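You operate a simulated robot arm through the tools that you are given. There is no shell and no other tool. Be economical: measure what you need, move in short steps, check, and stop when the job is done.

You run a simulated robot arm. Do the job below in one go: nothing can be reset, and whatever is moved stays where it is left.

## Task
Tag cart 35 by its test card: HOLD under 48 V, else DONE.
Fine: yellow tag and key fob 35 back on their pegs, card into that word's slot; other tags, cards, fobs stay.

It is judged by the outcome, as a careful person would: the job done as asked, and still so three seconds after it is handed in. It fails if anything else is knocked over, pushed out of place, dropped, spilled or broken.

## Robot
A 7-joint arm with a two-finger parallel gripper on a trunk, on a base that drives. Base frame: it is fixed to the floor where the robot stands at the start and does not move with it; the origin is under the middle of the robot, x ahead of it, y to its left, z up. Readings come in m, rad, newtons and seconds.
With the tool pointing down near the work surface it reaches from about 0.1 to 0.64 m from the robot's upright axis, wherever it stands. Its first joint turns from -2.897 to 2.897 rad. Places, roughly: DONE slot [-0.2, -1.6, 0.9]; HOLD slot [-0.1, -1.8, 0.9]; green tag [-0.25, -1.75, 1.25]; job card [0, -1.5, 0.25]; key fob [-0.5, -1.25, 1.25]; peg 35 [-0.7, -1.1, 1.4]; peg on the passenger's side cowl of cart 35 [0.5, 0, 0.8]; red tag [-0.25, -1.5, 1.25]; yellow peg [-0.2, -1.8, 1.2]. Payload 1.57 kg.
The TCP is the grasp point between the finger pads, 0.03 m short of the fingertips. In the tool frame z runs along the fingers and y along their closing line. The gripper opens to 0.11 m. The fingers are 0.024 m wide and 0.012 m thick; the gripper's body (0.048 by 0.112 m) begins 0.078 m behind the TCP.
Orientation is that of the tool frame in the base frame, as [roll, pitch, yaw] about the fixed x, y, z axes, in that order (R = Rz(yaw) Ry(pitch) Rx(roll)). With the fingers straight down and closing along the base's y, the tool's x points along the base's -x, its y along +y and its z along -z.

## Interface
- The arm moves only by the tool jog_arm. Its argument "rows" is a list of rows, each a list of 3 entries, a list of its own where there are three numbers: the turn, a rotation vector about the base's x, y, z in units of 60 degrees (1.0 is 60 degrees), then the shift along the base's x, y, z in units of 200 mm (1.0 is 200 mm), then the opening, from 0 (shut) to 1 (fully open). In form: [[[wx, wy, wz], [tx, ty, tz], gripper], ...]. A call has 1 to 12 rows; each row is the pose to reach, as a shift and turn from the pose commanded when the call began. A call with a number of a shift or a turn outside -1 to 1 is refused whole. A row lasts 0.2 s, in which the tool goes at most 0.05 m and 0.15 rad; a call with a longer step from one row to the next is refused whole, and so is a gripper value outside its range. A pose out of reach is approached as far as the arm can. The call stops where the force on the tool passes 90 N (or 10 N more than at its start, if that is more) or the arm is blocked; 0.2 s more then pass. The fingers move at their own pace (about 0.045 m/s each) and stop on an object; they squeeze with about 32 N. The grip force told is the motor's: it shows also when the fingers shut on nothing. Time passes only in rows, and 0.2 s behind the last, so rows that repeat a pose let the fingers close. The reply holds the time, the measured pose of the TCP, the force on the tool along the base axes, the opening and the grip force, in the units named above and with some noise, with the torque about the TCP (base axes, N m) and any sound that the robot's microphone picked up.
- Cameras (640 x 400 px; columns grow to the right, rows downward): "scene" is now at [-0.0297, 0.0801, 1.3622]; the picture's right is [-0.93, -0.37, 0.00], its down [-0.27, 0.68, -0.68] and it looks along [0.25, -0.63, -0.73] (base axes); focal length 214 px, centre (320, 200). "wrist" rides on the gripper at [0.07, 0.016, -0.141] in the tool frame; the picture's right is [-0.23, 0.97, 0.00], its down [-0.86, -0.20, -0.48] and it looks along [-0.47, -0.11, 0.88] (tool axes); focal length 222 px, centre (320, 200).
- camera(camera): a new picture of that camera. It takes no simulated time.
- lift_body(by): slides the trunk up (or, below 0, down) by that many m; the arm and the scene camera ride with it, the base frame stays. It gives what a move gives, with no picture.
- base_move(legs): drives the robot by 1 to 6 legs, each [ahead, turn to the left] in m and rad, along the robot's own axes; the way and the turn of a leg run together, so that a leg with both is an arc; at most 1.5 m and 3.142 rad a leg. The arm and the cameras ride along, it lands a little off, and it stops where it bumps. It gives what a move gives.
- turn_head(pan, tilt): turns the head with the scene camera to pan (to the left, within 2.705 rad either way) and tilt (down, from -0.506 to 1.204), counted from straight ahead of the robot. It gives what a move gives.
- point_at(camera, pixels): for up to 12 pixels [column, row] of the newest picture of that camera ("zoom" is the newest enlarged one), the place [x, y, z] in the base frame of the surface seen there, good to about 0.002 m. It takes no simulated time.
- zoom(camera, box): a new picture of the part [left, top, right, bottom] of that camera's present view, enlarged. It takes no simulated time.
- hand_in(): hands the job in; it is judged then, once.

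Work in short steps. Measure before you move; look again where a grasp or a placing could have gone wrong, and mend it. You have 80 turns and 52 pictures in all, those below and enlarged ones among them. Open the gripper and draw the arm clear of the work before you hand the job in, unless the task says otherwise; then end with one line.

The tools are called after "Call:" as a command line: name --argument value ..., lists and objects as JSON in quotes. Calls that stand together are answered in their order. jog_arm: Moves the arm, as the interface text tells. Its arguments: {"type":"object","properties":{"rows":{"type":"array"}},"required":["rows"]} The other tools are called the same way: lift_body (by) slides the trunk up or down; base_move (legs) drives the base; turn_head (pan, tilt) turns the head that bears the scene camera; camera (camera) takes a picture; point_at (camera, pixels) gives the place of the surface under pixels of a picture; zoom (camera, box) takes an enlarged picture of a part of a camera's view; hand_in () hands the job in.

At the start:

```text
t: 0.0
tool_pos: [0.1799, -0.3663, 1.0]
tool_rot: [3.141, 0.002, 3.141]
contact_force: [0.0, 0.1, -0.7]
torque: [0.0, 0.01, 0.04]
width: 0.1101
gripper_force: 0.1
trunk travel left (down, up): [-0.3, 0.29]
robot x, y, heading: [0.0005, 0.001, -0.003]
head pan, tilt: [-1.194, 0.824]
```

scene: 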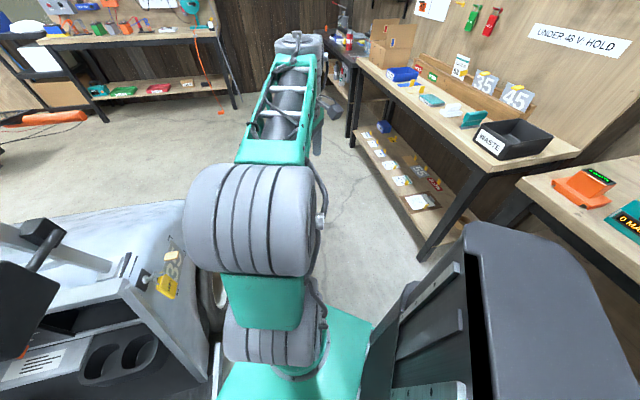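
wrist: 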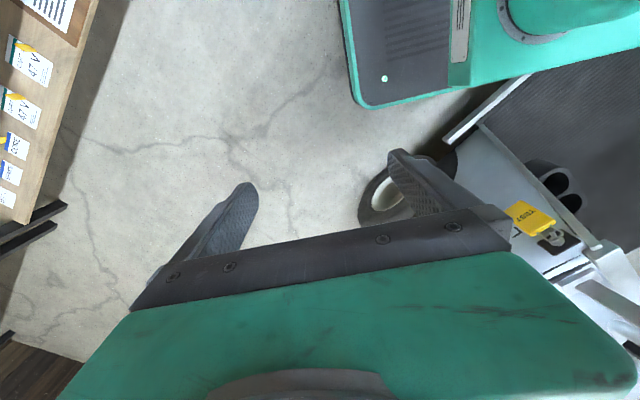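

The scene shows the bench with slots and tags on the wall at upper right, and the yellow tag on the cart's cowl near (168,288). I'll zoom in on both areas.

Call:
zoom --camera "scene" --box '[340, 0, 640, 220]'

Call:
zoom --camera "scene" --box '[0, 200, 240, 400]'

```text
1.82 times, centred on (490, 110) of scene
```

zoom: 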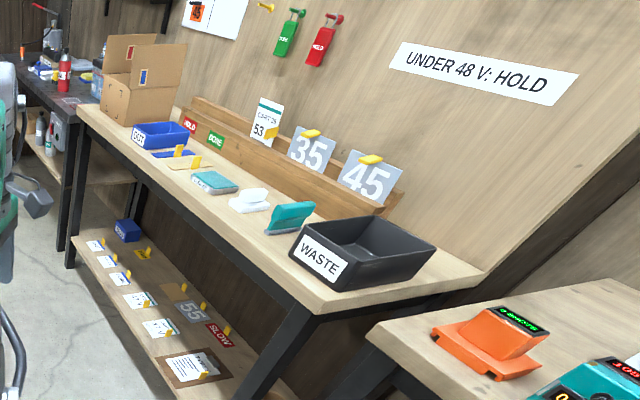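

```text
2.00 times, centred on (120, 300) of scene
```

zoom: 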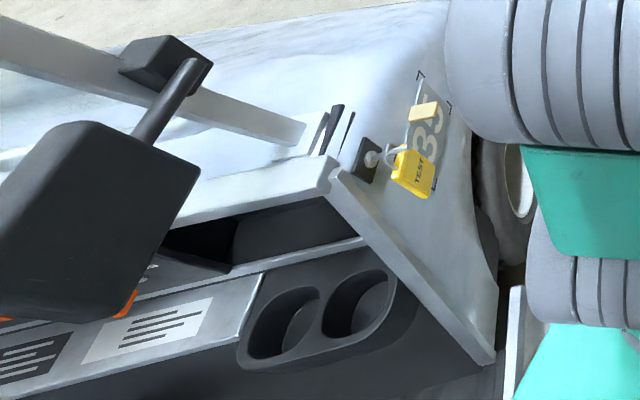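

The wall bench has HOLD/DONE slots, tags, and test cards on the lower shelf. I'll measure points in the current scene view.

Call:
camera --camera "scene"

Call:
point_at --camera "scene" --pixels '[[358, 64], [492, 145], [474, 22], [490, 22], [429, 68], [440, 76], [462, 68], [486, 80], [424, 200], [366, 134], [168, 288], [149, 278]]'

```text
47 pictures are left
```

scene: 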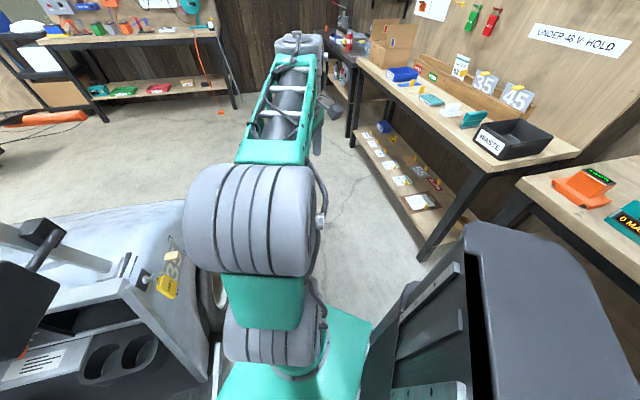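

```text
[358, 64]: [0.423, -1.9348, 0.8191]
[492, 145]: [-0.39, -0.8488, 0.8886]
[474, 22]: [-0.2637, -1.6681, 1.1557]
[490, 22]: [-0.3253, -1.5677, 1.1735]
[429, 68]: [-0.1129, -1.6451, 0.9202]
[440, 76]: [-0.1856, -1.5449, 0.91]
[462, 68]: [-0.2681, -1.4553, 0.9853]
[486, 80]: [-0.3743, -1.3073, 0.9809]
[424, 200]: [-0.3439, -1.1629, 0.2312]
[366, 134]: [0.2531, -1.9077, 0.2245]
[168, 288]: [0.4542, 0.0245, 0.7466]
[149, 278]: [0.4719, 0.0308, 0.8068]
```

The bench line runs along about (-0.6, 0.8) and its wall is behind it. Next I turn the head to face the wall and find the fobs and pegs.

Call:
turn_head --pan -2.1 --tilt 0.25

Call:
camera --camera "scene"

```text
t: 1.2
tool_pos: [0.1799, -0.3668, 0.9997]
tool_rot: [-3.141, 0.0, 3.141]
contact_force: [0.3, 0.3, -0.4]
torque: [0.04, -0.01, -0.03]
width: 0.1102
gripper_force: 0.0
trunk travel left (down, up): [-0.3, 0.29]
robot x, y, heading: [0.0041, 0.0011, 0.001]
head pan, tilt: [-2.1, 0.25]
```

```text
46 pictures are left
```

scene: 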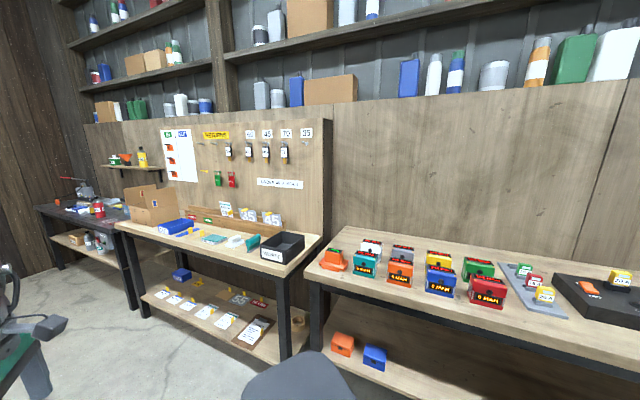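

Call:
zoom --camera "scene" --box '[150, 115, 340, 234]'

Call:
zoom --camera "scene" --box '[130, 225, 320, 365]'

```text
3.36 times, centred on (245, 174) of scene
```

zoom: 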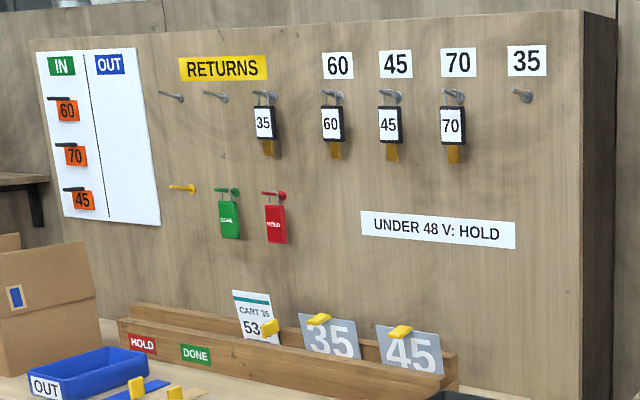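

```text
2.86 times, centred on (225, 295) of scene
```

zoom: 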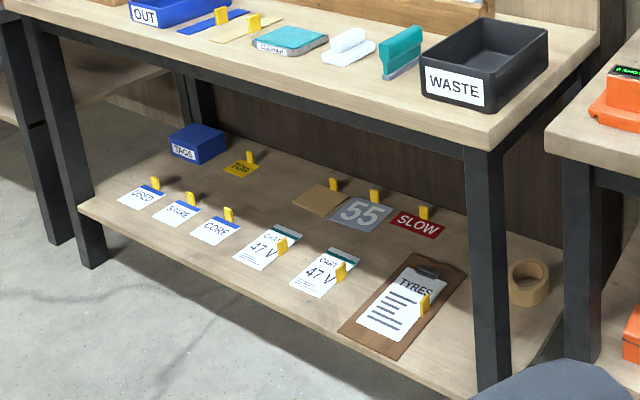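

Fob 35 hangs on a RETURNS peg, peg 35 is empty, and there's a CART card in the rack plus two on the lower shelf. I zoom in to read them.

Call:
zoom --camera "scene" --box '[194, 286, 250, 321]'

Call:
zoom --camera "scene" --box '[210, 195, 250, 220]'

```text
11.43 times, centred on (222, 304) of scene
```

zoom: 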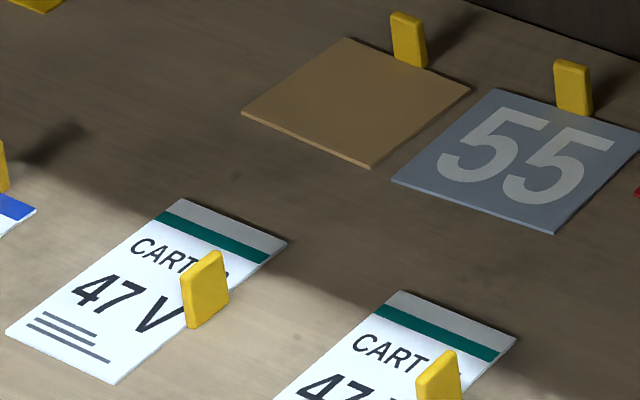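

```text
16.00 times, centred on (230, 208) of scene
```

zoom: 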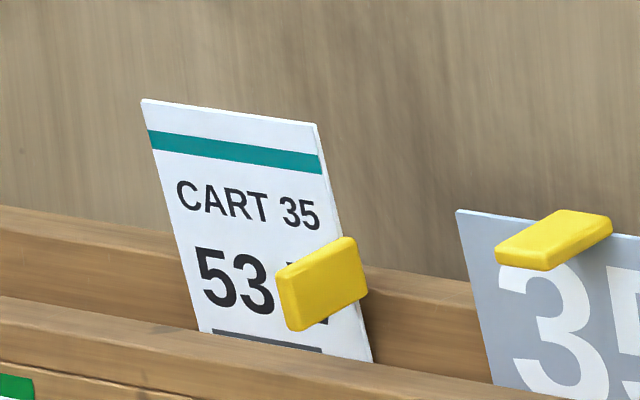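

The shelf cards' cart numbers are hidden by their tabs, so I need another viewpoint. First I measure key positions from this picture.

Call:
point_at --camera "scene" --pixels '[[228, 145], [229, 158], [305, 143], [204, 171], [218, 171], [217, 182], [232, 171], [231, 183], [191, 217], [208, 220], [226, 212], [213, 311]]'

Call:
point_at --camera "scene" --pixels '[[117, 225], [275, 272], [140, 293], [285, 345], [205, 312], [225, 321], [190, 209], [245, 159], [181, 123], [300, 225], [244, 212], [267, 225]]'

```text
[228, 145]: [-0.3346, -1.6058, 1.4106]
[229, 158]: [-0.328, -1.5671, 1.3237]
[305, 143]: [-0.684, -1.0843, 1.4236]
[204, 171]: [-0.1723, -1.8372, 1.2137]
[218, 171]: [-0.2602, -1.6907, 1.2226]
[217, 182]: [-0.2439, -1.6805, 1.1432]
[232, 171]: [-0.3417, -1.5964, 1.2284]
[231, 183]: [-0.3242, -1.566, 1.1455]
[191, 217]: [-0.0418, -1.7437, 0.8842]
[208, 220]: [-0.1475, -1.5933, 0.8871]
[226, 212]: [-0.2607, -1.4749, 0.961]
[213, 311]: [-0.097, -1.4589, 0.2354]
```

```text
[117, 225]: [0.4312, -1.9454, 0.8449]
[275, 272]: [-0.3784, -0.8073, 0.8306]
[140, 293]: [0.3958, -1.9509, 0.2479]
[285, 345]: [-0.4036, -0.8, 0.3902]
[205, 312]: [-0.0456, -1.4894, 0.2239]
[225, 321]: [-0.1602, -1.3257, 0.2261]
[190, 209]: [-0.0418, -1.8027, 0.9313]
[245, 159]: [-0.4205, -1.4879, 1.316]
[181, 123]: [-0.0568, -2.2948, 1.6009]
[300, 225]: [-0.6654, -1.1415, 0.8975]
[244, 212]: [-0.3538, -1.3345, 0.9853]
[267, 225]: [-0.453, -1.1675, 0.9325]
```

Geometry: wall normal is about (-0.815,-0.58) and the bench front edge is about 0.78 m away along it. Before driving I check the base's clearance to the cart.

Call:
turn_head --pan -0.1 --tilt 0.95

Call:
camera --camera "scene"

```text
t: 3.1
tool_pos: [0.1795, -0.3651, 1.0004]
tool_rot: [3.141, 0.001, 3.142]
contact_force: [0.5, 0.2, -0.2]
torque: [0.01, 0.0, 0.02]
width: 0.1099
gripper_force: 0.0
trunk travel left (down, up): [-0.3, 0.29]
robot x, y, heading: [-0.0009, 0.0028, 0.003]
head pan, tilt: [-0.099, 0.949]
```

```text
41 pictures are left
```

scene: 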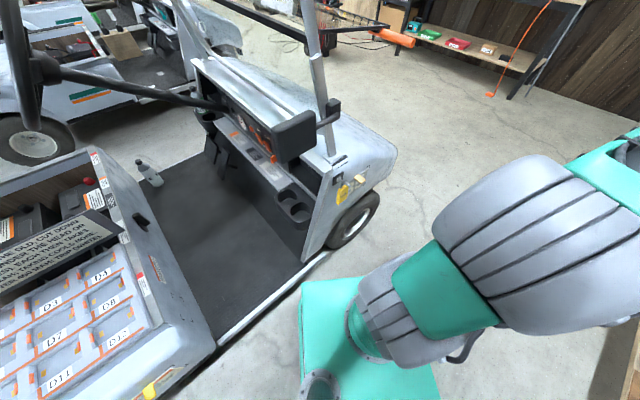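

The base's teal top shows at (300,283)–(438,375), with the cart rail beside it. I measure the corners and the tag.

Call:
point_at --camera "scene" --pixels '[[303, 284], [308, 395], [352, 280], [215, 352], [325, 255], [342, 192], [337, 178], [355, 235], [374, 198], [230, 395], [300, 160], [436, 365]]'

Call:
zoom --camera "scene" --box '[310, 150, 390, 220]'

```text
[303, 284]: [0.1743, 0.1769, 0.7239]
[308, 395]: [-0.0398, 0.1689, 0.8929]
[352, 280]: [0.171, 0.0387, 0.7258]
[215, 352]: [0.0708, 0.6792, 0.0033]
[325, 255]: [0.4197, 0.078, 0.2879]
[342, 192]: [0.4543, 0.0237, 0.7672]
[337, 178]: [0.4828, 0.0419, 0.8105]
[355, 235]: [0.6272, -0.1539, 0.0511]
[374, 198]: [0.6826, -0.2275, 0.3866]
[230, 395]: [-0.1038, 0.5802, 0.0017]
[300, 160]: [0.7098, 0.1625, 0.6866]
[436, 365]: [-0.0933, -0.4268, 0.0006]
```

```text
5.71 times, centred on (350, 185) of scene
```

zoom: 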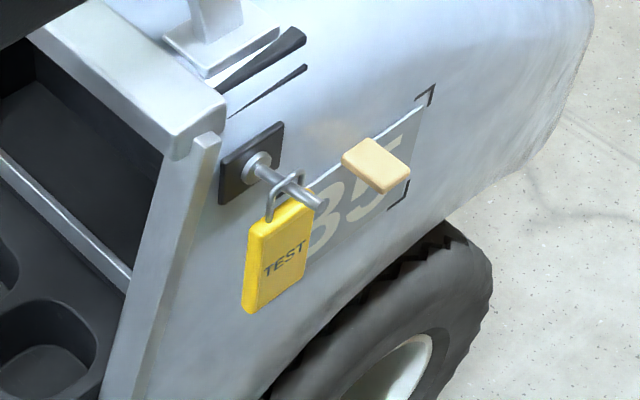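

Base platform reaches about 0.18 m ahead and the cart is about 0.4 m from the axis, so there's room to turn. I drive along the aisle to a spot in front of the tags and face the wall.

Call:
base_move --legs '[[0, -1.22], [1.14, 0], [0, -1.303]]'

Call:
turn_head --pan 0.0 --tilt 0.5

Call:
camera --camera "scene"

```text
t: 15.3
tool_pos: [0.0336, -0.885, 0.9992]
tool_rot: [-3.141, -0.001, 0.609]
contact_force: [0.1, 0.3, 0.0]
torque: [-0.02, -0.02, -0.01]
width: 0.1099
gripper_force: 0.0
trunk travel left (down, up): [-0.3, 0.29]
robot x, y, heading: [0.3932, -1.0811, -2.533]
head pan, tilt: [-0.099, 0.949]
```

```text
t: 16.2
tool_pos: [0.0345, -0.8859, 1.0001]
tool_rot: [-3.141, 0.0, 0.609]
contact_force: [-0.4, 0.0, -0.7]
torque: [0.05, -0.01, -0.01]
width: 0.11
gripper_force: 0.0
trunk travel left (down, up): [-0.3, 0.29]
robot x, y, heading: [0.3905, -1.0809, -2.535]
head pan, tilt: [0.0, 0.499]
```

```text
39 pictures are left
```

scene: 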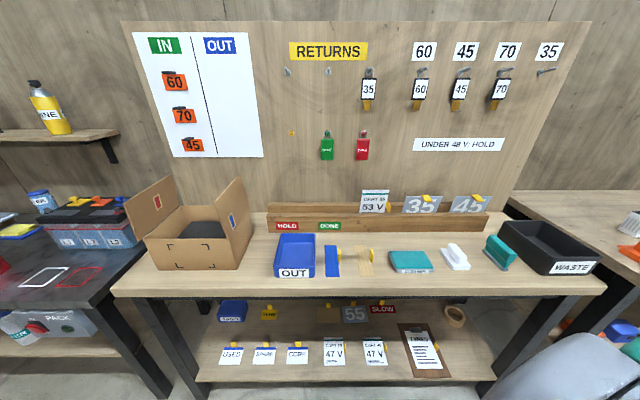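

Now facing the wall squarely. I zoom in on the two shelf cards and on the rack card.

Call:
zoom --camera "scene" --box '[312, 335, 396, 372]'

Call:
zoom --camera "scene" --box '[265, 180, 425, 280]'

Call:
zoom --camera "scene" --box '[270, 35, 430, 165]'

```text
7.62 times, centred on (354, 354) of scene
```

zoom: 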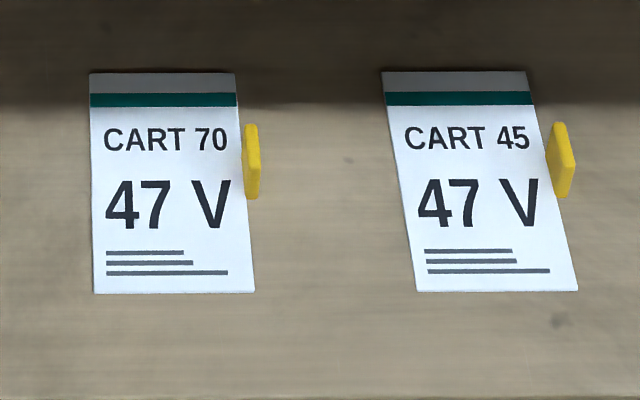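

```text
4.00 times, centred on (345, 230) of scene
```

zoom: 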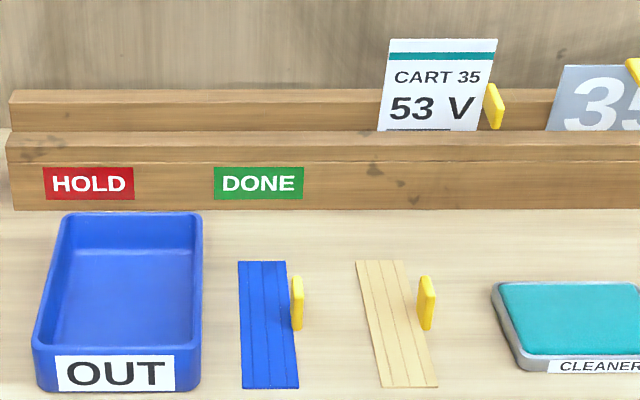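

```text
3.08 times, centred on (350, 100) of scene
```

zoom: 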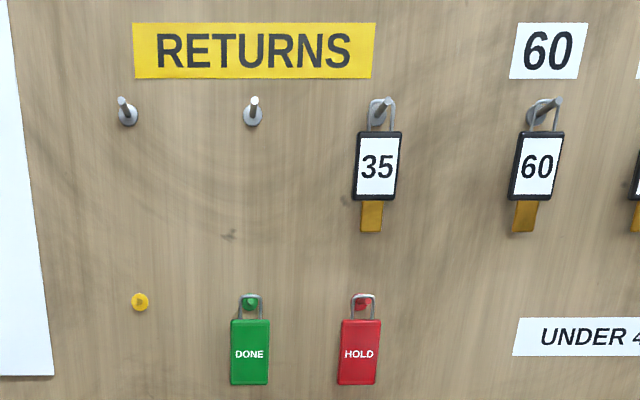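

The rack card reads CART 35, 53 V; the shelf cards are carts 70 and 45. I check the rest of the shelf for another cart 35 card.

Call:
zoom --camera "scene" --box '[190, 290, 480, 385]'

Call:
point_at --camera "scene" --pixels '[[291, 133], [326, 132], [363, 131], [327, 150], [363, 150], [369, 90], [369, 69], [546, 71], [330, 226], [373, 205], [387, 208], [300, 100]]'

Call:
point_at --camera "scene" --pixels '[[330, 208], [330, 214], [330, 218], [330, 203], [360, 212], [460, 214], [463, 69], [540, 72], [421, 90], [318, 250], [372, 255], [262, 200]]'

```text
2.21 times, centred on (335, 338) of scene
```

zoom: 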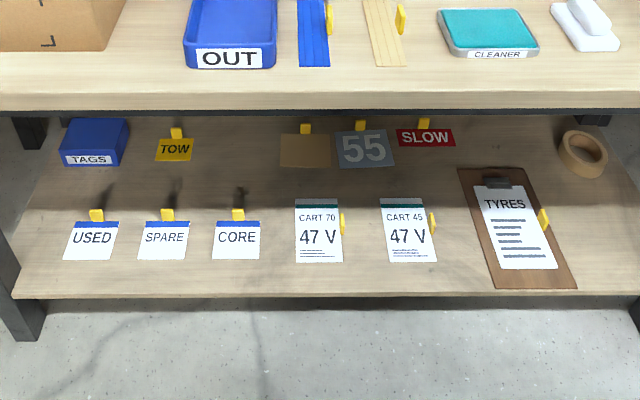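

```text
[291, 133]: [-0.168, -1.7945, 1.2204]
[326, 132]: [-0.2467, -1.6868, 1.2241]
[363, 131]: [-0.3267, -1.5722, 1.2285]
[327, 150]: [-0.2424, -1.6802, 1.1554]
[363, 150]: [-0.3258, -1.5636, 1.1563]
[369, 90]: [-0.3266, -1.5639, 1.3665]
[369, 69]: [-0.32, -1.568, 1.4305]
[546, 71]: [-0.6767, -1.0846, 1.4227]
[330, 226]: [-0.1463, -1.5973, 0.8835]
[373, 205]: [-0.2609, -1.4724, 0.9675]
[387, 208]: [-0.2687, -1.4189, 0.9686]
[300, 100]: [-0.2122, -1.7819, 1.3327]
```

```text
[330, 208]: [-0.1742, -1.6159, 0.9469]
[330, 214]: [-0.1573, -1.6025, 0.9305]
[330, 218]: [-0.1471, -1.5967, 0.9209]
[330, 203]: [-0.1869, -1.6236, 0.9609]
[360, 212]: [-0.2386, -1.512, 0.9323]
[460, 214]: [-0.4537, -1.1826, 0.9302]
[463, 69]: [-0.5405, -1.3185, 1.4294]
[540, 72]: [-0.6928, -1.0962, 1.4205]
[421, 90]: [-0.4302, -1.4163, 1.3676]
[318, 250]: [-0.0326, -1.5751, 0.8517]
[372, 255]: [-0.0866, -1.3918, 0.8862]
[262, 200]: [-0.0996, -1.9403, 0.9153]
```

The card says 53 V, so the tag is DONE (green) and the card goes in the DONE slot; fob 35 goes from RETURNS to peg 35. I raise the trunk and move closer, centred at about u=-0.93 along the board.

Call:
lift_body --by 0.2

Call:
base_move --legs '[[0, -0.839], [0.237, 0], [0, 0.854]]'

Call:
camera --camera "scene"

```text
t: 18.4
tool_pos: [0.0335, -0.8836, 1.1989]
tool_rot: [3.14, -0.001, 0.61]
contact_force: [-0.2, 0.3, -0.2]
torque: [0.01, 0.02, 0.01]
width: 0.11
gripper_force: 0.0
trunk travel left (down, up): [-0.5, 0.09]
robot x, y, heading: [0.3894, -1.0846, -2.527]
head pan, tilt: [0.0, 0.499]
```

```text
t: 22.7
tool_pos: [0.0631, -0.6369, 1.1985]
tool_rot: [3.141, -0.002, -0.197]
contact_force: [-0.4, 1.1, -0.8]
torque: [-0.01, 0.01, -0.02]
width: 0.1098
gripper_force: 0.1
trunk travel left (down, up): [-0.5, 0.09]
robot x, y, heading: [0.1708, -1.0124, 3.013]
head pan, tilt: [0.0, 0.499]
stopped in leg 3: the robot was blocked; the commanded pose is now the measured one
```

```text
34 pictures are left
```

scene: 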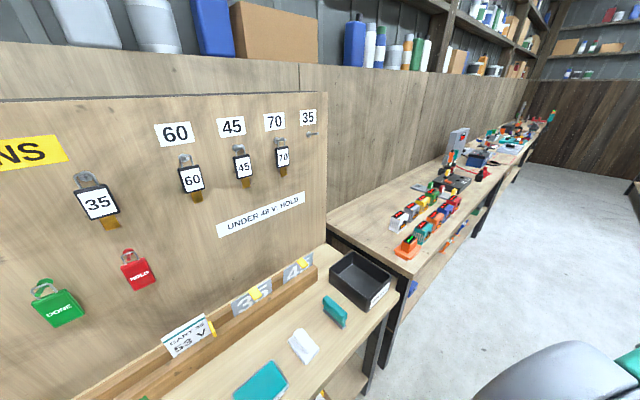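

The turn was blocked near the bench (corner of the base). I back off slightly, finish the turn, and look.

Call:
base_move --legs '[[-0.12, 0], [0, 0.75]]'

Call:
camera --camera "scene"

```text
t: 25.9
tool_pos: [-0.0436, -0.8243, 1.1996]
tool_rot: [-3.141, -0.001, 0.546]
contact_force: [0.8, 0.4, 0.0]
torque: [-0.02, 0.02, 0.02]
width: 0.1102
gripper_force: 0.0
trunk travel left (down, up): [-0.5, 0.09]
robot x, y, heading: [0.2915, -1.0272, -2.529]
head pan, tilt: [0.0, 0.499]
```

```text
33 pictures are left
```

scene: 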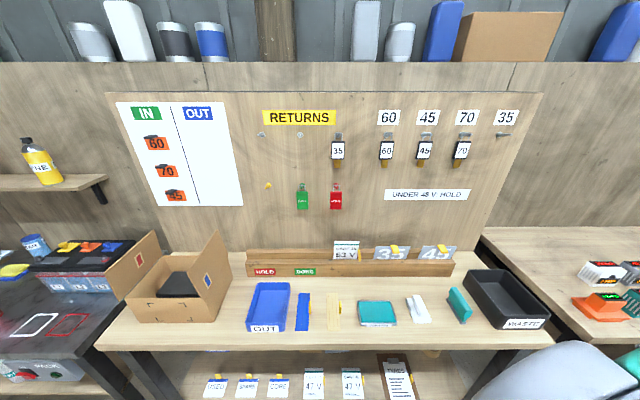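

Tool yaw relative to heading changed slightly; I check known landmarks (red tag, peg 35, bench edge) for odometry consistency.

Call:
point_at --camera "scene" --pixels '[[336, 199], [303, 199], [338, 152], [506, 135], [299, 134], [344, 256], [268, 185], [305, 272], [97, 345], [552, 343], [357, 256], [340, 136]]'

Call:
zoom --camera "scene" --box '[240, 105, 400, 215]'

```text
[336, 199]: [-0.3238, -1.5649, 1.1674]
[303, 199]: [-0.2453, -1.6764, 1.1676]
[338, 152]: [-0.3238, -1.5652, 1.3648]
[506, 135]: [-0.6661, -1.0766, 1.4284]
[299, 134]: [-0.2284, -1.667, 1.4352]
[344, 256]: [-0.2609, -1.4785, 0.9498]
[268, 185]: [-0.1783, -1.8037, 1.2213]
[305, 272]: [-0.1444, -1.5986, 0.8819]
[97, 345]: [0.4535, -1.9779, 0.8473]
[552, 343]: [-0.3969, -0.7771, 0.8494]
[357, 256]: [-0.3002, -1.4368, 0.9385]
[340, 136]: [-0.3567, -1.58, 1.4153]
```

```text
3.64 times, centred on (320, 160) of scene
```

zoom: 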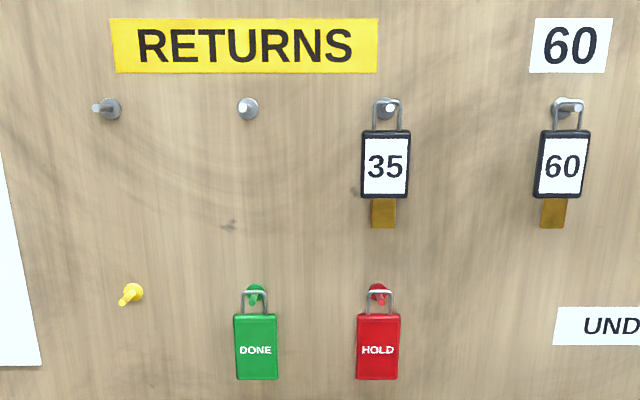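

Landmarks agree with before, so odometry is good. I drive 0.08 m closer.

Call:
base_move --legs '[[0.08, 0.009]]'

```text
t: 27.0
tool_pos: [-0.1112, -0.8731, 1.1989]
tool_rot: [-3.141, -0.002, 0.556]
contact_force: [-0.8, 0.6, 0.0]
torque: [-0.02, 0.01, -0.02]
width: 0.1098
gripper_force: 0.1
trunk travel left (down, up): [-0.5, 0.09]
robot x, y, heading: [0.2247, -1.0733, -2.519]
head pan, tilt: [0.0, 0.499]
```

Now I rotate the tool from pointing down toward the wall in two 45° stages, while moving toward the board's centre.

Call:
jog_arm --rows '[[[-0.066, 0.106, 0], [-0.008, -0.16, 0.04], 1], [[-0.132, 0.212, 0], [-0.017, -0.32, 0.08], 1], [[-0.198, 0.318, 0], [-0.025, -0.48, 0.12], 1], [[-0.264, 0.425, 0], [-0.033, -0.64, 0.17], 1], [[-0.33, 0.531, 0], [-0.042, -0.8, 0.21], 1], [[-0.396, 0.637, 0], [-0.05, -0.96, 0.25], 1]]'

Call:
jog_arm --rows '[[[-0.066, 0.106, 0], [-0.008, -0.16, 0.04], 1], [[-0.132, 0.212, 0], [-0.017, -0.32, 0.08], 1], [[-0.198, 0.318, 0], [-0.025, -0.48, 0.12], 1], [[-0.264, 0.425, 0], [-0.033, -0.64, 0.17], 0.8], [[-0.33, 0.531, 0], [-0.042, -0.8, 0.21], 0.8], [[-0.396, 0.637, 0], [-0.05, -0.96, 0.25], 0.8]]'

```text
t: 28.2
tool_pos: [-0.1362, -0.9836, 1.2029]
tool_rot: [3.002, 0.473, 0.351]
contact_force: [-0.1, -1.0, 0.0]
torque: [-0.01, 0.0, 0.02]
width: 0.1102
gripper_force: 0.0
out of reach, approached as far as the arm can: row 1, 5, 6
trunk travel left (down, up): [-0.5, 0.09]
robot x, y, heading: [0.2252, -1.0747, -2.52]
head pan, tilt: [0.0, 0.499]
stopped in row 6: the arm was blocked; the commanded pose is now the measured one
```

```text
t: 28.8
tool_pos: [-0.145, -0.9829, 1.197]
tool_rot: [2.925, 0.453, 0.165]
contact_force: [0.4, -0.2, 0.1]
torque: [0.01, 0.0, 0.04]
width: 0.11
gripper_force: 0.1
out of reach, approached as far as the arm can: row 1, 2, 3
trunk travel left (down, up): [-0.5, 0.09]
robot x, y, heading: [0.2281, -1.0718, -2.517]
head pan, tilt: [0.0, 0.499]
stopped in row 3: the arm was blocked; the commanded pose is now the measured one
```

The arm hit a limit with the tool close in. I look at the arm's configuration.

Call:
camera --camera "scene"

```text
31 pictures are left
```

scene: 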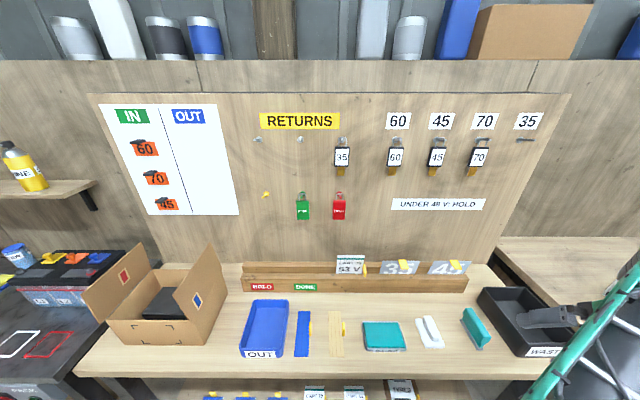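

The arm is at the far right over the bench; I move the TCP forward first, without turning.

Call:
jog_arm --rows '[[[0, 0, 0], [-0.1, -0.2, 0.05], 0.8], [[0, 0, 0], [-0.2, -0.4, 0.1], 0.8], [[0, 0, 0], [-0.31, -0.6, 0.15], 0.8], [[0, 0, 0], [-0.41, -0.8, 0.2], 0.8], [[0, 0, 0], [-0.52, -0.98, 0.25], 0.8]]'

```text
t: 29.4
tool_pos: [-0.1551, -0.9696, 1.2158]
tool_rot: [2.922, 0.448, -0.053]
contact_force: [0.4, 0.8, -0.1]
torque: [-0.01, 0.02, 0.02]
width: 0.0882
gripper_force: 0.0
out of reach, approached as far as the arm can: row 1, 2
trunk travel left (down, up): [-0.5, 0.09]
robot x, y, heading: [0.2227, -1.0758, -2.519]
head pan, tilt: [0.0, 0.499]
stopped in row 2: the arm was blocked; the commanded pose is now the measured one
```

A wrist joint seems near its limit, since yaw keeps slipping negative. I test by turning the tool about z in that direction.

Call:
jog_arm --rows '[[[0, 0, -0.12], [0, 0, 0], 0.8], [[0, 0, -0.24], [0, 0, 0], 0.8], [[0, 0, -0.36], [0, 0, 0], 0.8], [[0, 0, -0.48], [0, 0, 0], 0.8]]'

```text
t: 30.4
tool_pos: [-0.1406, -0.9068, 1.1889]
tool_rot: [2.969, 0.311, -0.697]
contact_force: [0.6, -0.2, -0.4]
torque: [0.01, 0.01, -0.02]
width: 0.0879
gripper_force: 0.1
out of reach, approached as far as the arm can: row 1, 2, 3, 4
trunk travel left (down, up): [-0.5, 0.09]
robot x, y, heading: [0.2264, -1.0725, -2.519]
head pan, tilt: [0.0, 0.499]
stopped in row 4: the arm was blocked; the commanded pose is now the measured one
```

Yaw moved but the position drifted. I try the opposite turn, and bring the tool back upright, to compare.

Call:
jog_arm --rows '[[[0, 0, 0.12], [0, 0, 0], 0.8], [[0, 0, 0.24], [0, 0, 0], 0.8], [[0, 0, 0.36], [0, 0, 0], 0.8], [[0, 0, 0.48], [0, 0, 0], 0.8]]'

Call:
turn_head --pan -0.5 --tilt 1.1

Call:
camera --camera "scene"

```text
t: 31.4
tool_pos: [-0.1411, -0.9066, 1.1885]
tool_rot: [2.969, 0.31, -0.195]
contact_force: [-0.4, 0.1, -0.1]
torque: [0.0, 0.05, 0.0]
width: 0.0881
gripper_force: 0.1
trunk travel left (down, up): [-0.5, 0.09]
robot x, y, heading: [0.2245, -1.0717, -2.52]
head pan, tilt: [0.0, 0.499]
```

```text
t: 32.4
tool_pos: [-0.1416, -0.9064, 1.1875]
tool_rot: [2.969, 0.309, -0.196]
contact_force: [-0.6, 0.7, -0.6]
torque: [0.0, -0.01, 0.0]
width: 0.0879
gripper_force: 0.0
trunk travel left (down, up): [-0.5, 0.09]
robot x, y, heading: [0.2241, -1.0722, -2.524]
head pan, tilt: [-0.499, 1.1]
```

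```text
30 pictures are left
```

scene: 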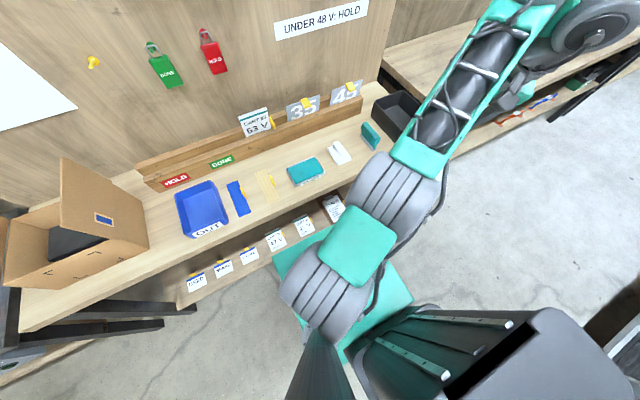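

Positive turns work; the limit is likely the wrist pitch when the tool is close in with the forearm steep. I first bring the tool back to pointing down and restore yaw.

Call:
jog_arm --rows '[[[0.036, -0.106, 0], [0, 0, 0.1], 0.8], [[0.072, -0.212, 0], [0, 0, 0.2], 0.8], [[0.107, -0.319, 0], [0, 0, 0.3], 0.8]]'

Call:
jog_arm --rows '[[[0, 0, 0.13], [-0.03, -0.12, 0], 0.8], [[0, 0, 0.26], [-0.06, -0.24, 0], 0.8], [[0, 0, 0.39], [-0.09, -0.36, 0], 0.8], [[0, 0, 0.52], [-0.12, -0.48, 0], 0.8], [[0, 0, 0.65], [-0.15, -0.6, 0], 0.8], [[0, 0, 0.78], [-0.18, -0.72, 0], 0.8]]'

```text
t: 33.2
tool_pos: [-0.1429, -0.9084, 1.2461]
tool_rot: [3.139, -0.003, -0.167]
contact_force: [0.6, -0.3, 0.5]
torque: [0.0, 0.0, 0.02]
width: 0.0881
gripper_force: 0.0
trunk travel left (down, up): [-0.5, 0.09]
robot x, y, heading: [0.2227, -1.0705, -2.523]
head pan, tilt: [-0.499, 1.1]
```

```text
t: 34.6
tool_pos: [-0.1768, -1.0536, 1.2477]
tool_rot: [3.141, 0.001, 0.651]
contact_force: [0.0, -0.6, -0.2]
torque: [-0.01, 0.04, -0.02]
width: 0.0882
gripper_force: 0.0
trunk travel left (down, up): [-0.5, 0.09]
robot x, y, heading: [0.2237, -1.075, -2.518]
head pan, tilt: [-0.499, 1.1]
```

The tool is upright and free again. I move it forward and left, then start tilting toward the wall; the trunk goes down 0.1 m to keep the wrist relaxed.

Call:
lift_body --by -0.1

Call:
jog_arm --rows '[[[0, 0, 0], [-0.017, -0.18, 0.18], 0.8], [[0, 0, 0], [-0.033, -0.36, 0.36], 0.8], [[0, 0, 0], [-0.05, -0.54, 0.54], 0.8], [[0, 0, 0], [-0.066, -0.725, 0.75], 0.8]]'

Call:
jog_arm --rows '[[[-0.076, 0.099, 0], [-0.011, -0.12, 0.1], 0.8], [[-0.152, 0.198, 0], [-0.022, -0.24, 0.2], 0.8], [[-0.227, 0.298, 0], [-0.033, -0.36, 0.3], 0.8], [[-0.303, 0.397, 0], [-0.044, -0.48, 0.4], 0.8], [[-0.379, 0.497, 0], [-0.055, -0.6, 0.4], 0.8], [[-0.455, 0.596, 0], [-0.066, -0.725, 0.4], 0.8]]'

```text
t: 35.9
tool_pos: [-0.1759, -1.0523, 1.1475]
tool_rot: [3.141, -0.001, 0.651]
contact_force: [0.5, -0.4, -0.5]
torque: [0.02, 0.01, -0.03]
width: 0.088
gripper_force: 0.0
trunk travel left (down, up): [-0.4, 0.19]
robot x, y, heading: [0.2255, -1.0738, -2.518]
head pan, tilt: [-0.499, 1.1]
```

```text
refused: row 1 steps farther than a row can; nothing moved
```

```text
t: 37.3
tool_pos: [-0.1843, -1.1884, 1.2328]
tool_rot: [3.122, 0.752, 0.619]
contact_force: [0.2, -0.6, 0.9]
torque: [0.0, 0.01, -0.01]
width: 0.088
gripper_force: 0.0
out of reach, approached as far as the arm can: row 6
trunk travel left (down, up): [-0.4, 0.19]
robot x, y, heading: [0.2248, -1.0754, -2.516]
head pan, tilt: [-0.499, 1.1]
```

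Tilt is at 45°. Now up, forward and further left to gain reach.

Call:
jog_arm --rows '[[[0, 0, 0], [0, -0.14, 0.16], 0.7], [[0, 0, 0], [0.01, -0.28, 0.32], 0.7], [[0, 0, 0], [0.01, -0.42, 0.48], 0.7], [[0, 0, 0], [0.02, -0.57, 0.64], 0.7], [[0, 0, 0], [0.02, -0.72, 0.7], 0.7]]'

Call:
jog_arm --rows '[[[-0.073, 0.101, 0], [-0.08, -0.06, 0], 0.7], [[-0.146, 0.203, 0], [-0.15, -0.11, 0], 0.7], [[-0.219, 0.305, 0], [-0.15, -0.11, 0], 0.7], [[-0.292, 0.407, 0], [-0.15, -0.11, 0], 0.7], [[-0.365, 0.509, 0], [-0.15, -0.11, 0], 0.7], [[-0.437, 0.61, 0], [-0.15, -0.11, 0], 0.7]]'

```text
t: 38.5
tool_pos: [-0.17, -1.3366, 1.3788]
tool_rot: [3.138, 0.783, 0.648]
contact_force: [-0.7, 0.1, 0.4]
torque: [0.04, -0.01, 0.03]
width: 0.0771
gripper_force: 0.0
trunk travel left (down, up): [-0.4, 0.19]
robot x, y, heading: [0.2217, -1.0746, -2.518]
head pan, tilt: [-0.499, 1.1]
```

```text
t: 39.6
tool_pos: [-0.1538, -1.5204, 1.312]
tool_rot: [-3.131, 1.163, 0.935]
contact_force: [1.2, 1.9, -0.2]
torque: [-0.02, 0.02, 0.06]
width: 0.0771
gripper_force: 0.0
out of reach, approached as far as the arm can: row 2, 3, 4
trunk travel left (down, up): [-0.4, 0.19]
robot x, y, heading: [0.2216, -1.0718, -2.524]
head pan, tilt: [-0.499, 1.1]
stopped in row 5: the arm was blocked; the commanded pose is now the measured one
```

The arm got blocked again and drifted. I look at it before going further.

Call:
turn_head --pan 0.0 --tilt 0.6

Call:
camera --camera "scene"

```text
t: 40.6
tool_pos: [-0.1554, -1.5212, 1.3104]
tool_rot: [-3.129, 1.154, 0.937]
contact_force: [0.3, 0.3, -0.1]
torque: [0.0, -0.02, -0.03]
width: 0.0768
gripper_force: 0.1
trunk travel left (down, up): [-0.4, 0.19]
robot x, y, heading: [0.2256, -1.0742, -2.521]
head pan, tilt: [0.0, 0.6]
```

```text
29 pictures are left
```

scene: 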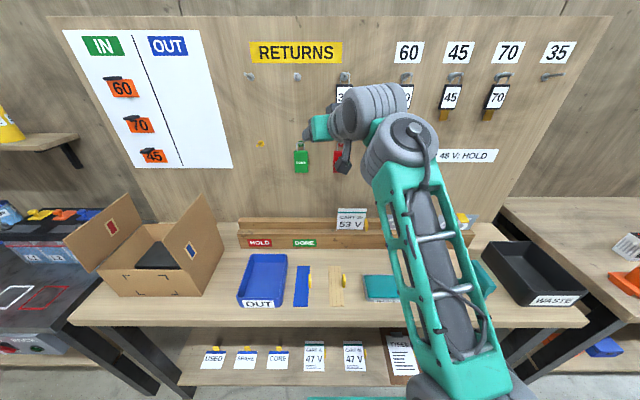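

I measure points along the arm to understand its geometry: gripper, wrist, the lattice link's ends.

Call:
point_at --camera "scene" --pixels '[[322, 128], [345, 118], [385, 100], [405, 135], [420, 170], [440, 260], [460, 340], [455, 375], [430, 385], [500, 385], [345, 158], [305, 135]]'

Call:
camera --camera "wrist"

```text
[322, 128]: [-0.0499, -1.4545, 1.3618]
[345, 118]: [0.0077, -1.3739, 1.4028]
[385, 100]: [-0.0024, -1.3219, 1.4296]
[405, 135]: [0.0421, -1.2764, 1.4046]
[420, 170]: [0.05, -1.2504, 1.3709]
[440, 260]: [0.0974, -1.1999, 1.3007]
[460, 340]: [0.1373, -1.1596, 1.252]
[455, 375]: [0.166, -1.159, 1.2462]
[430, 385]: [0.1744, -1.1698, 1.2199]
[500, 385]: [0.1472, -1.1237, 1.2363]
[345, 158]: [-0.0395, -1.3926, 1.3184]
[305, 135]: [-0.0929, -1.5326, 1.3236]
```

```text
28 pictures are left
```

wrist: 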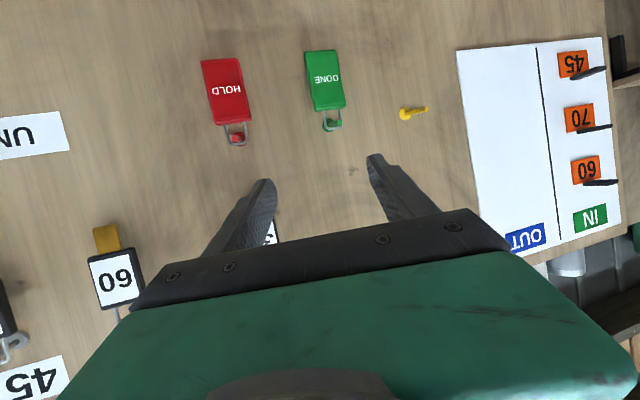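

The wrist is flexed sideways (hand offset left of the forearm) because I tilted while the arm pointed off to the side. I go back to tool-down, centre the arm straight ahead, then tilt within the arm's plane.

Call:
jog_arm --rows '[[[0.099, -0.072, 0], [-0.02, 0.08, -0.05], 0.7], [[0.197, -0.145, 0], [-0.03, 0.16, -0.1], 0.7], [[0.296, -0.217, 0], [-0.05, 0.24, -0.16], 0.7], [[0.395, -0.29, 0], [-0.07, 0.33, -0.22], 0.7], [[0.493, -0.362, 0], [-0.09, 0.41, -0.28], 0.7], [[0.592, -0.435, 0], [-0.11, 0.49, -0.33], 0.7], [[0.69, -0.507, 0], [-0.12, 0.57, -0.39], 0.7], [[0.789, -0.58, 0], [-0.14, 0.66, -0.44], 0.7], [[0.888, -0.652, 0], [-0.16, 0.74, -0.5], 0.7]]'

```text
t: 42.6
tool_pos: [-0.1819, -1.3723, 1.2183]
tool_rot: [-3.13, 0.014, 0.939]
contact_force: [-0.2, -0.1, 0.1]
torque: [0.0, -0.01, 0.02]
width: 0.0769
gripper_force: 0.1
out of reach, approached as far as the arm can: row 5, 6, 7, 8
trunk travel left (down, up): [-0.4, 0.19]
robot x, y, heading: [0.2279, -1.0732, -2.522]
head pan, tilt: [0.0, 0.6]
```

Tool is down and straight ahead. Fix yaw by -0.31, then look at the wrist shape.

Call:
jog_arm --rows '[[[0, 0, -0.1], [0, 0, 0], 0.7], [[0, 0, -0.2], [0, 0, 0], 0.7], [[0, 0, -0.303], [0, 0, 0], 0.7]]'

Call:
camera --camera "scene"

```text
t: 43.4
tool_pos: [-0.1835, -1.371, 1.2189]
tool_rot: [-3.125, 0.015, 0.619]
contact_force: [0.0, 0.3, 0.1]
torque: [0.03, 0.02, 0.02]
width: 0.077
gripper_force: 0.1
trunk travel left (down, up): [-0.4, 0.19]
robot x, y, heading: [0.2246, -1.0744, -2.517]
head pan, tilt: [0.0, 0.6]
```

```text
27 pictures are left
```

scene: 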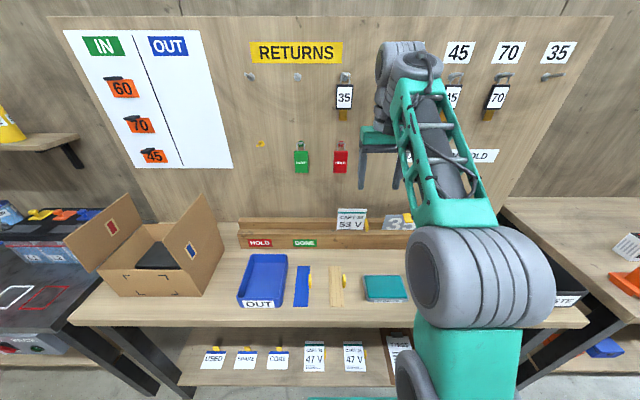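

Measure wrist, elbow and hand positions in this view.

Call:
point_at --camera "scene" --pixels '[[385, 55], [408, 48], [420, 70], [385, 100], [375, 130], [363, 155], [397, 170], [480, 280], [450, 215], [415, 100], [415, 370], [465, 350]]'

```text
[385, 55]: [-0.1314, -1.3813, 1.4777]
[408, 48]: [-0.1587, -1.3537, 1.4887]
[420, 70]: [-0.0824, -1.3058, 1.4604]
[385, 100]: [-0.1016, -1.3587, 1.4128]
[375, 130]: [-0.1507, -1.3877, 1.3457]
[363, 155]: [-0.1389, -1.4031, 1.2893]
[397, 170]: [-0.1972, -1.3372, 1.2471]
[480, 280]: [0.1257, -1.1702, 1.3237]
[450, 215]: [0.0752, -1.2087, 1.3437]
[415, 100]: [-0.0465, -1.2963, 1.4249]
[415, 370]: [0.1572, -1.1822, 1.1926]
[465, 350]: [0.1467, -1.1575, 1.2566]
```

The arm is now in its natural plane straight ahead. I tilt 70° within the plane, rising 0.1 m.

Call:
jog_arm --rows '[[[-0.068, 0.095, 0], [-0.016, -0.012, 0.05], 0.7], [[-0.136, 0.19, 0], [-0.033, -0.023, 0.1], 0.7], [[-0.204, 0.285, 0], [-0.049, -0.035, 0.15], 0.7], [[-0.272, 0.38, 0], [-0.065, -0.047, 0.2], 0.7], [[-0.34, 0.475, 0], [-0.081, -0.058, 0.25], 0.7], [[-0.408, 0.57, 0], [-0.098, -0.07, 0.3], 0.7], [[-0.476, 0.665, 0], [-0.114, -0.08, 0.35], 0.7], [[-0.544, 0.76, 0], [-0.13, -0.093, 0.4], 0.7], [[-0.612, 0.855, 0], [-0.146, -0.105, 0.45], 0.7], [[-0.679, 0.949, 0], [-0.163, -0.116, 0.5], 0.7]]'

```text
t: 45.7
tool_pos: [-0.2883, -1.4036, 1.1855]
tool_rot: [-3.093, 0.986, 0.582]
contact_force: [0.4, 0.4, 0.5]
torque: [-0.01, -0.01, 0.0]
width: 0.077
gripper_force: 0.0
out of reach, approached as far as the arm can: row 7, 8, 9
trunk travel left (down, up): [-0.4, 0.19]
robot x, y, heading: [0.2231, -1.0732, -2.517]
head pan, tilt: [0.0, 0.6]
stopped in row 10: the arm was blocked; the commanded pose is now the measured one
```

The pitch limit appears at about 56°. I view the arm's shape once more to see which joint limits it.

Call:
camera --camera "scene"

Call:
point_at --camera "scene" --pixels '[[480, 280], [450, 215], [415, 100], [400, 150], [440, 180], [380, 150], [465, 350], [360, 140], [420, 130], [500, 240], [400, 120], [430, 230]]'

```text
26 pictures are left
```

scene: 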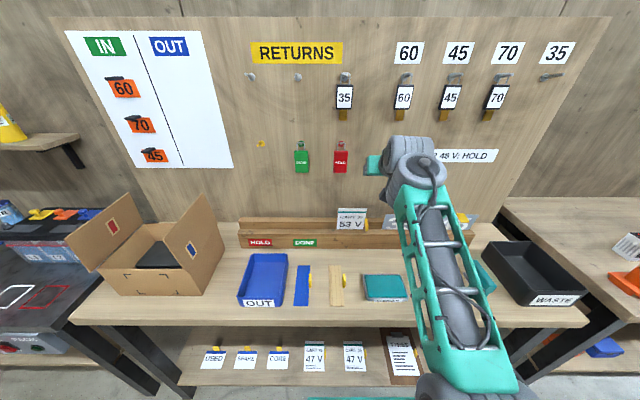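

```text
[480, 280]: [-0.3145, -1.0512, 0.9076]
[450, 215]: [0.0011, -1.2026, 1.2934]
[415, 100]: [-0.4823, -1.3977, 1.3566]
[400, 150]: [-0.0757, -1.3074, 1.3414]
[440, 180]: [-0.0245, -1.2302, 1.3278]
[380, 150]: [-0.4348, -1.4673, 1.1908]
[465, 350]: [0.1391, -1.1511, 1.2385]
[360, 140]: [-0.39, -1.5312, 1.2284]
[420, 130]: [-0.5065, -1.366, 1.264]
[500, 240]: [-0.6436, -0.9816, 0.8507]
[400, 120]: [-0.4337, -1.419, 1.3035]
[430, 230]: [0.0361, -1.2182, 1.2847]
```

The forearm slopes 26° up, so the wrist should still have room. I test a slower tilt combined with rising.

Call:
jog_arm --rows '[[[0, 0, 0], [0, 0, 0.2], 0.7], [[0, 0, 0], [0, 0, 0.4], 0.7], [[0, 0, 0], [0, 0, 0.6], 0.7], [[0, 0, 0], [0, 0, 0.8], 0.7], [[-0.029, 0.041, 0], [0, 0, 0.8], 0.7], [[-0.058, 0.081, 0], [0, 0, 0.8], 0.7], [[-0.087, 0.122, 0], [0, 0, 0.8], 0.7], [[-0.116, 0.163, 0], [0, 0, 0.8], 0.7]]'

```text
t: 47.5
tool_pos: [-0.2894, -1.404, 1.3464]
tool_rot: [-3.117, 1.197, 0.562]
contact_force: [-0.2, 0.4, 0.8]
torque: [-0.01, 0.03, -0.02]
width: 0.0772
gripper_force: 0.1
trunk travel left (down, up): [-0.4, 0.19]
robot x, y, heading: [0.226, -1.0729, -2.522]
head pan, tilt: [0.0, 0.6]
```

That worked; height helps. I finish the tilt to horizontal.

Call:
jog_arm --rows '[[[-0.038, 0.06, 0], [0, 0, 0.04], 0.7], [[-0.076, 0.121, 0], [0, 0, 0.08], 0.7], [[-0.114, 0.181, 0], [0, 0, 0.12], 0.7], [[-0.152, 0.241, 0], [0, 0, 0.15], 0.7], [[-0.19, 0.302, 0], [0, 0, 0.15], 0.7]]'

```text
t: 48.7
tool_pos: [-0.2894, -1.4044, 1.3763]
tool_rot: [-2.906, 1.57, 0.771]
contact_force: [-1.0, 0.3, -0.5]
torque: [0.03, 0.01, 0.0]
width: 0.0768
gripper_force: 0.1
trunk travel left (down, up): [-0.4, 0.19]
robot x, y, heading: [0.2219, -1.0756, -2.521]
head pan, tilt: [0.0, 0.6]
```

Tool is horizontal, heading off by 0.086 rad. I align yaw and move in front of fob 35 at u=-1.084, then look through the wrist camera.

Call:
jog_arm --rows '[[[0, 0, 0.03], [0.11, -0.15, -0.02], 0.7], [[0, 0, 0.06], [0.22, -0.3, -0.05], 0.7], [[0, 0, 0.082], [0.323, -0.451, -0.07], 0.7]]'

Call:
camera --camera "wrist"

Call:
camera --camera "scene"

```text
t: 49.5
tool_pos: [-0.2251, -1.4939, 1.3614]
tool_rot: [-3.132, 1.57, 0.633]
contact_force: [-0.2, -0.1, 0.2]
torque: [0.03, 0.04, 0.01]
width: 0.0769
gripper_force: 0.1
trunk travel left (down, up): [-0.4, 0.19]
robot x, y, heading: [0.2265, -1.0743, -2.52]
head pan, tilt: [0.0, 0.6]
```

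```text
25 pictures are left
```

wrist: 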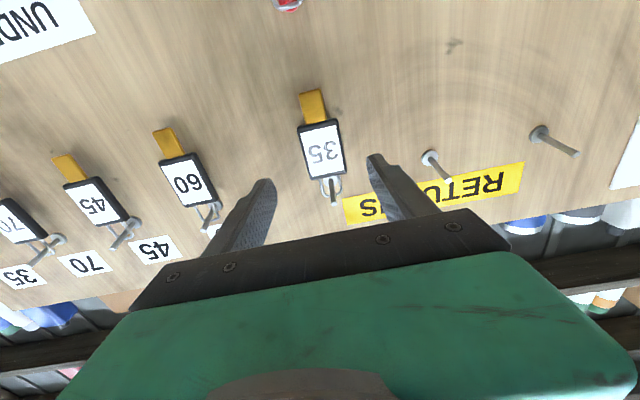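

```text
24 pictures are left
```

scene: 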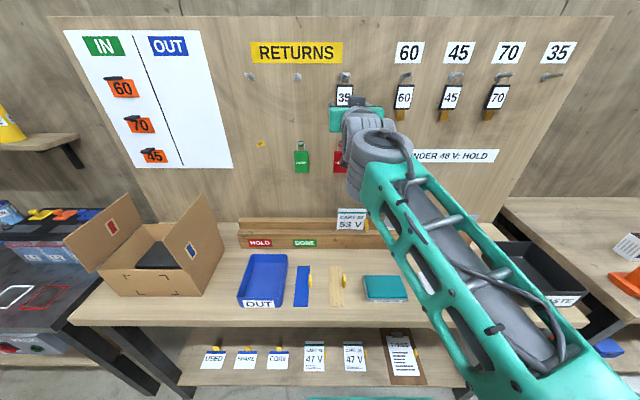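

The wrist view shows fob 35 (322,150) between the fingers (image upside down). I measure its centre, edges and peg precisely.

Call:
point_at --camera "wrist" --pixels '[[322, 150], [301, 154], [344, 146], [325, 176], [318, 122], [311, 92], [334, 203], [333, 185], [428, 158], [448, 180], [380, 165], [450, 120]]'

```text
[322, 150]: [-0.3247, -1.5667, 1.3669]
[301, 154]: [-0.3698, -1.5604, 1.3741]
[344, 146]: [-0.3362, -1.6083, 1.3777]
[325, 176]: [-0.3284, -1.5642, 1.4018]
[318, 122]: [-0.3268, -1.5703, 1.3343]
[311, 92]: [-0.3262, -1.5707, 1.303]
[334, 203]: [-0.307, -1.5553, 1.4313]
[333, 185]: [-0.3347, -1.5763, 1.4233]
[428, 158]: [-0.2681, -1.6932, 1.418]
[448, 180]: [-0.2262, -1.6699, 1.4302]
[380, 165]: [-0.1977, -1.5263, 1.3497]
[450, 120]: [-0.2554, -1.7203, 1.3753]
```

Fob centre is at s≈1.176, u≈-1.085, z≈1.367, wall at s≈1.209. I advance 0.115 m and close.

Call:
jog_arm --rows '[[[0, 0, 0], [-0.156, -0.112, 0.01], 0.7], [[0, 0, 0], [-0.312, -0.224, 0.01], 0.7], [[0, 0, 0], [-0.468, -0.335, 0.01], 0.7], [[0, 0, 0], [-0.468, -0.335, 0.01], 0], [[0, 0, 0], [-0.468, -0.335, 0.01], 0], [[0, 0, 0], [-0.468, -0.335, 0.01], 0], [[0, 0, 0], [-0.468, -0.335, 0.01], 0]]'

```text
t: 51.1
tool_pos: [-0.3209, -1.562, 1.3647]
tool_rot: [-1.058, 1.571, 2.708]
contact_force: [-1.2, -1.8, 3.5]
torque: [0.07, -0.07, 0.0]
width: 0.0487
gripper_force: 32.3
trunk travel left (down, up): [-0.4, 0.19]
robot x, y, heading: [0.2212, -1.0736, -2.524]
head pan, tilt: [0.0, 0.6]
```

Gripped (width 0.049). Lift slightly and slide out along the upward-tilted peg.

Call:
jog_arm --rows '[[[0, 0, 0], [0, 0, 0.06], 0], [[0, 0, 0], [0.11, 0.08, 0.1], 0], [[0, 0, 0], [0.22, 0.16, 0.14], 0], [[0, 0, 0], [0.33, 0.235, 0.17], 0], [[0, 0, 0], [0.45, 0.32, 0.17], 0]]'

Call:
camera --camera "wrist"

```text
t: 52.3
tool_pos: [-0.2284, -1.4979, 1.3979]
tool_rot: [2.577, 1.57, 0.057]
contact_force: [0.6, -0.2, -0.1]
torque: [-0.02, 0.01, 0.01]
width: 0.0487
gripper_force: 32.1
trunk travel left (down, up): [-0.4, 0.19]
robot x, y, heading: [0.2233, -1.0717, -2.52]
head pan, tilt: [0.0, 0.6]
```

```text
23 pictures are left
```

wrist: 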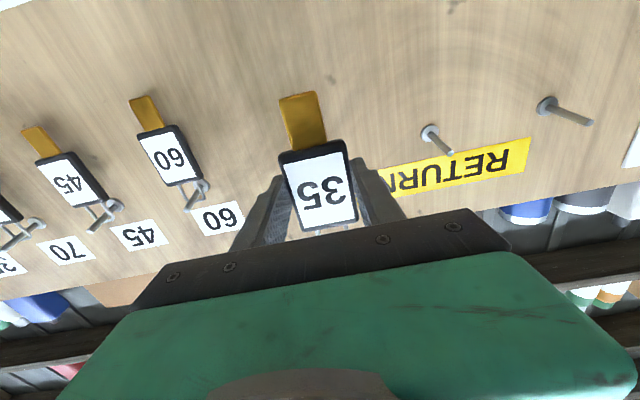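

Fob 35 is off its peg and held. The target peg is 0.6 m to the right, so I back off, shift the base along the aisle, and face the wall again.

Call:
base_move --legs '[[-0.15, 0], [0, -1.571], [0.5, 0], [0, 1.571]]'

```text
t: 63.8
tool_pos: [-0.4064, -0.9775, 1.3977]
tool_rot: [2.905, 1.569, 0.343]
contact_force: [0.5, -0.8, -0.3]
torque: [0.02, -0.01, 0.02]
width: 0.049
gripper_force: 31.6
trunk travel left (down, up): [-0.4, 0.19]
robot x, y, heading: [0.0604, -0.5721, -2.565]
head pan, tilt: [0.0, 0.6]
```

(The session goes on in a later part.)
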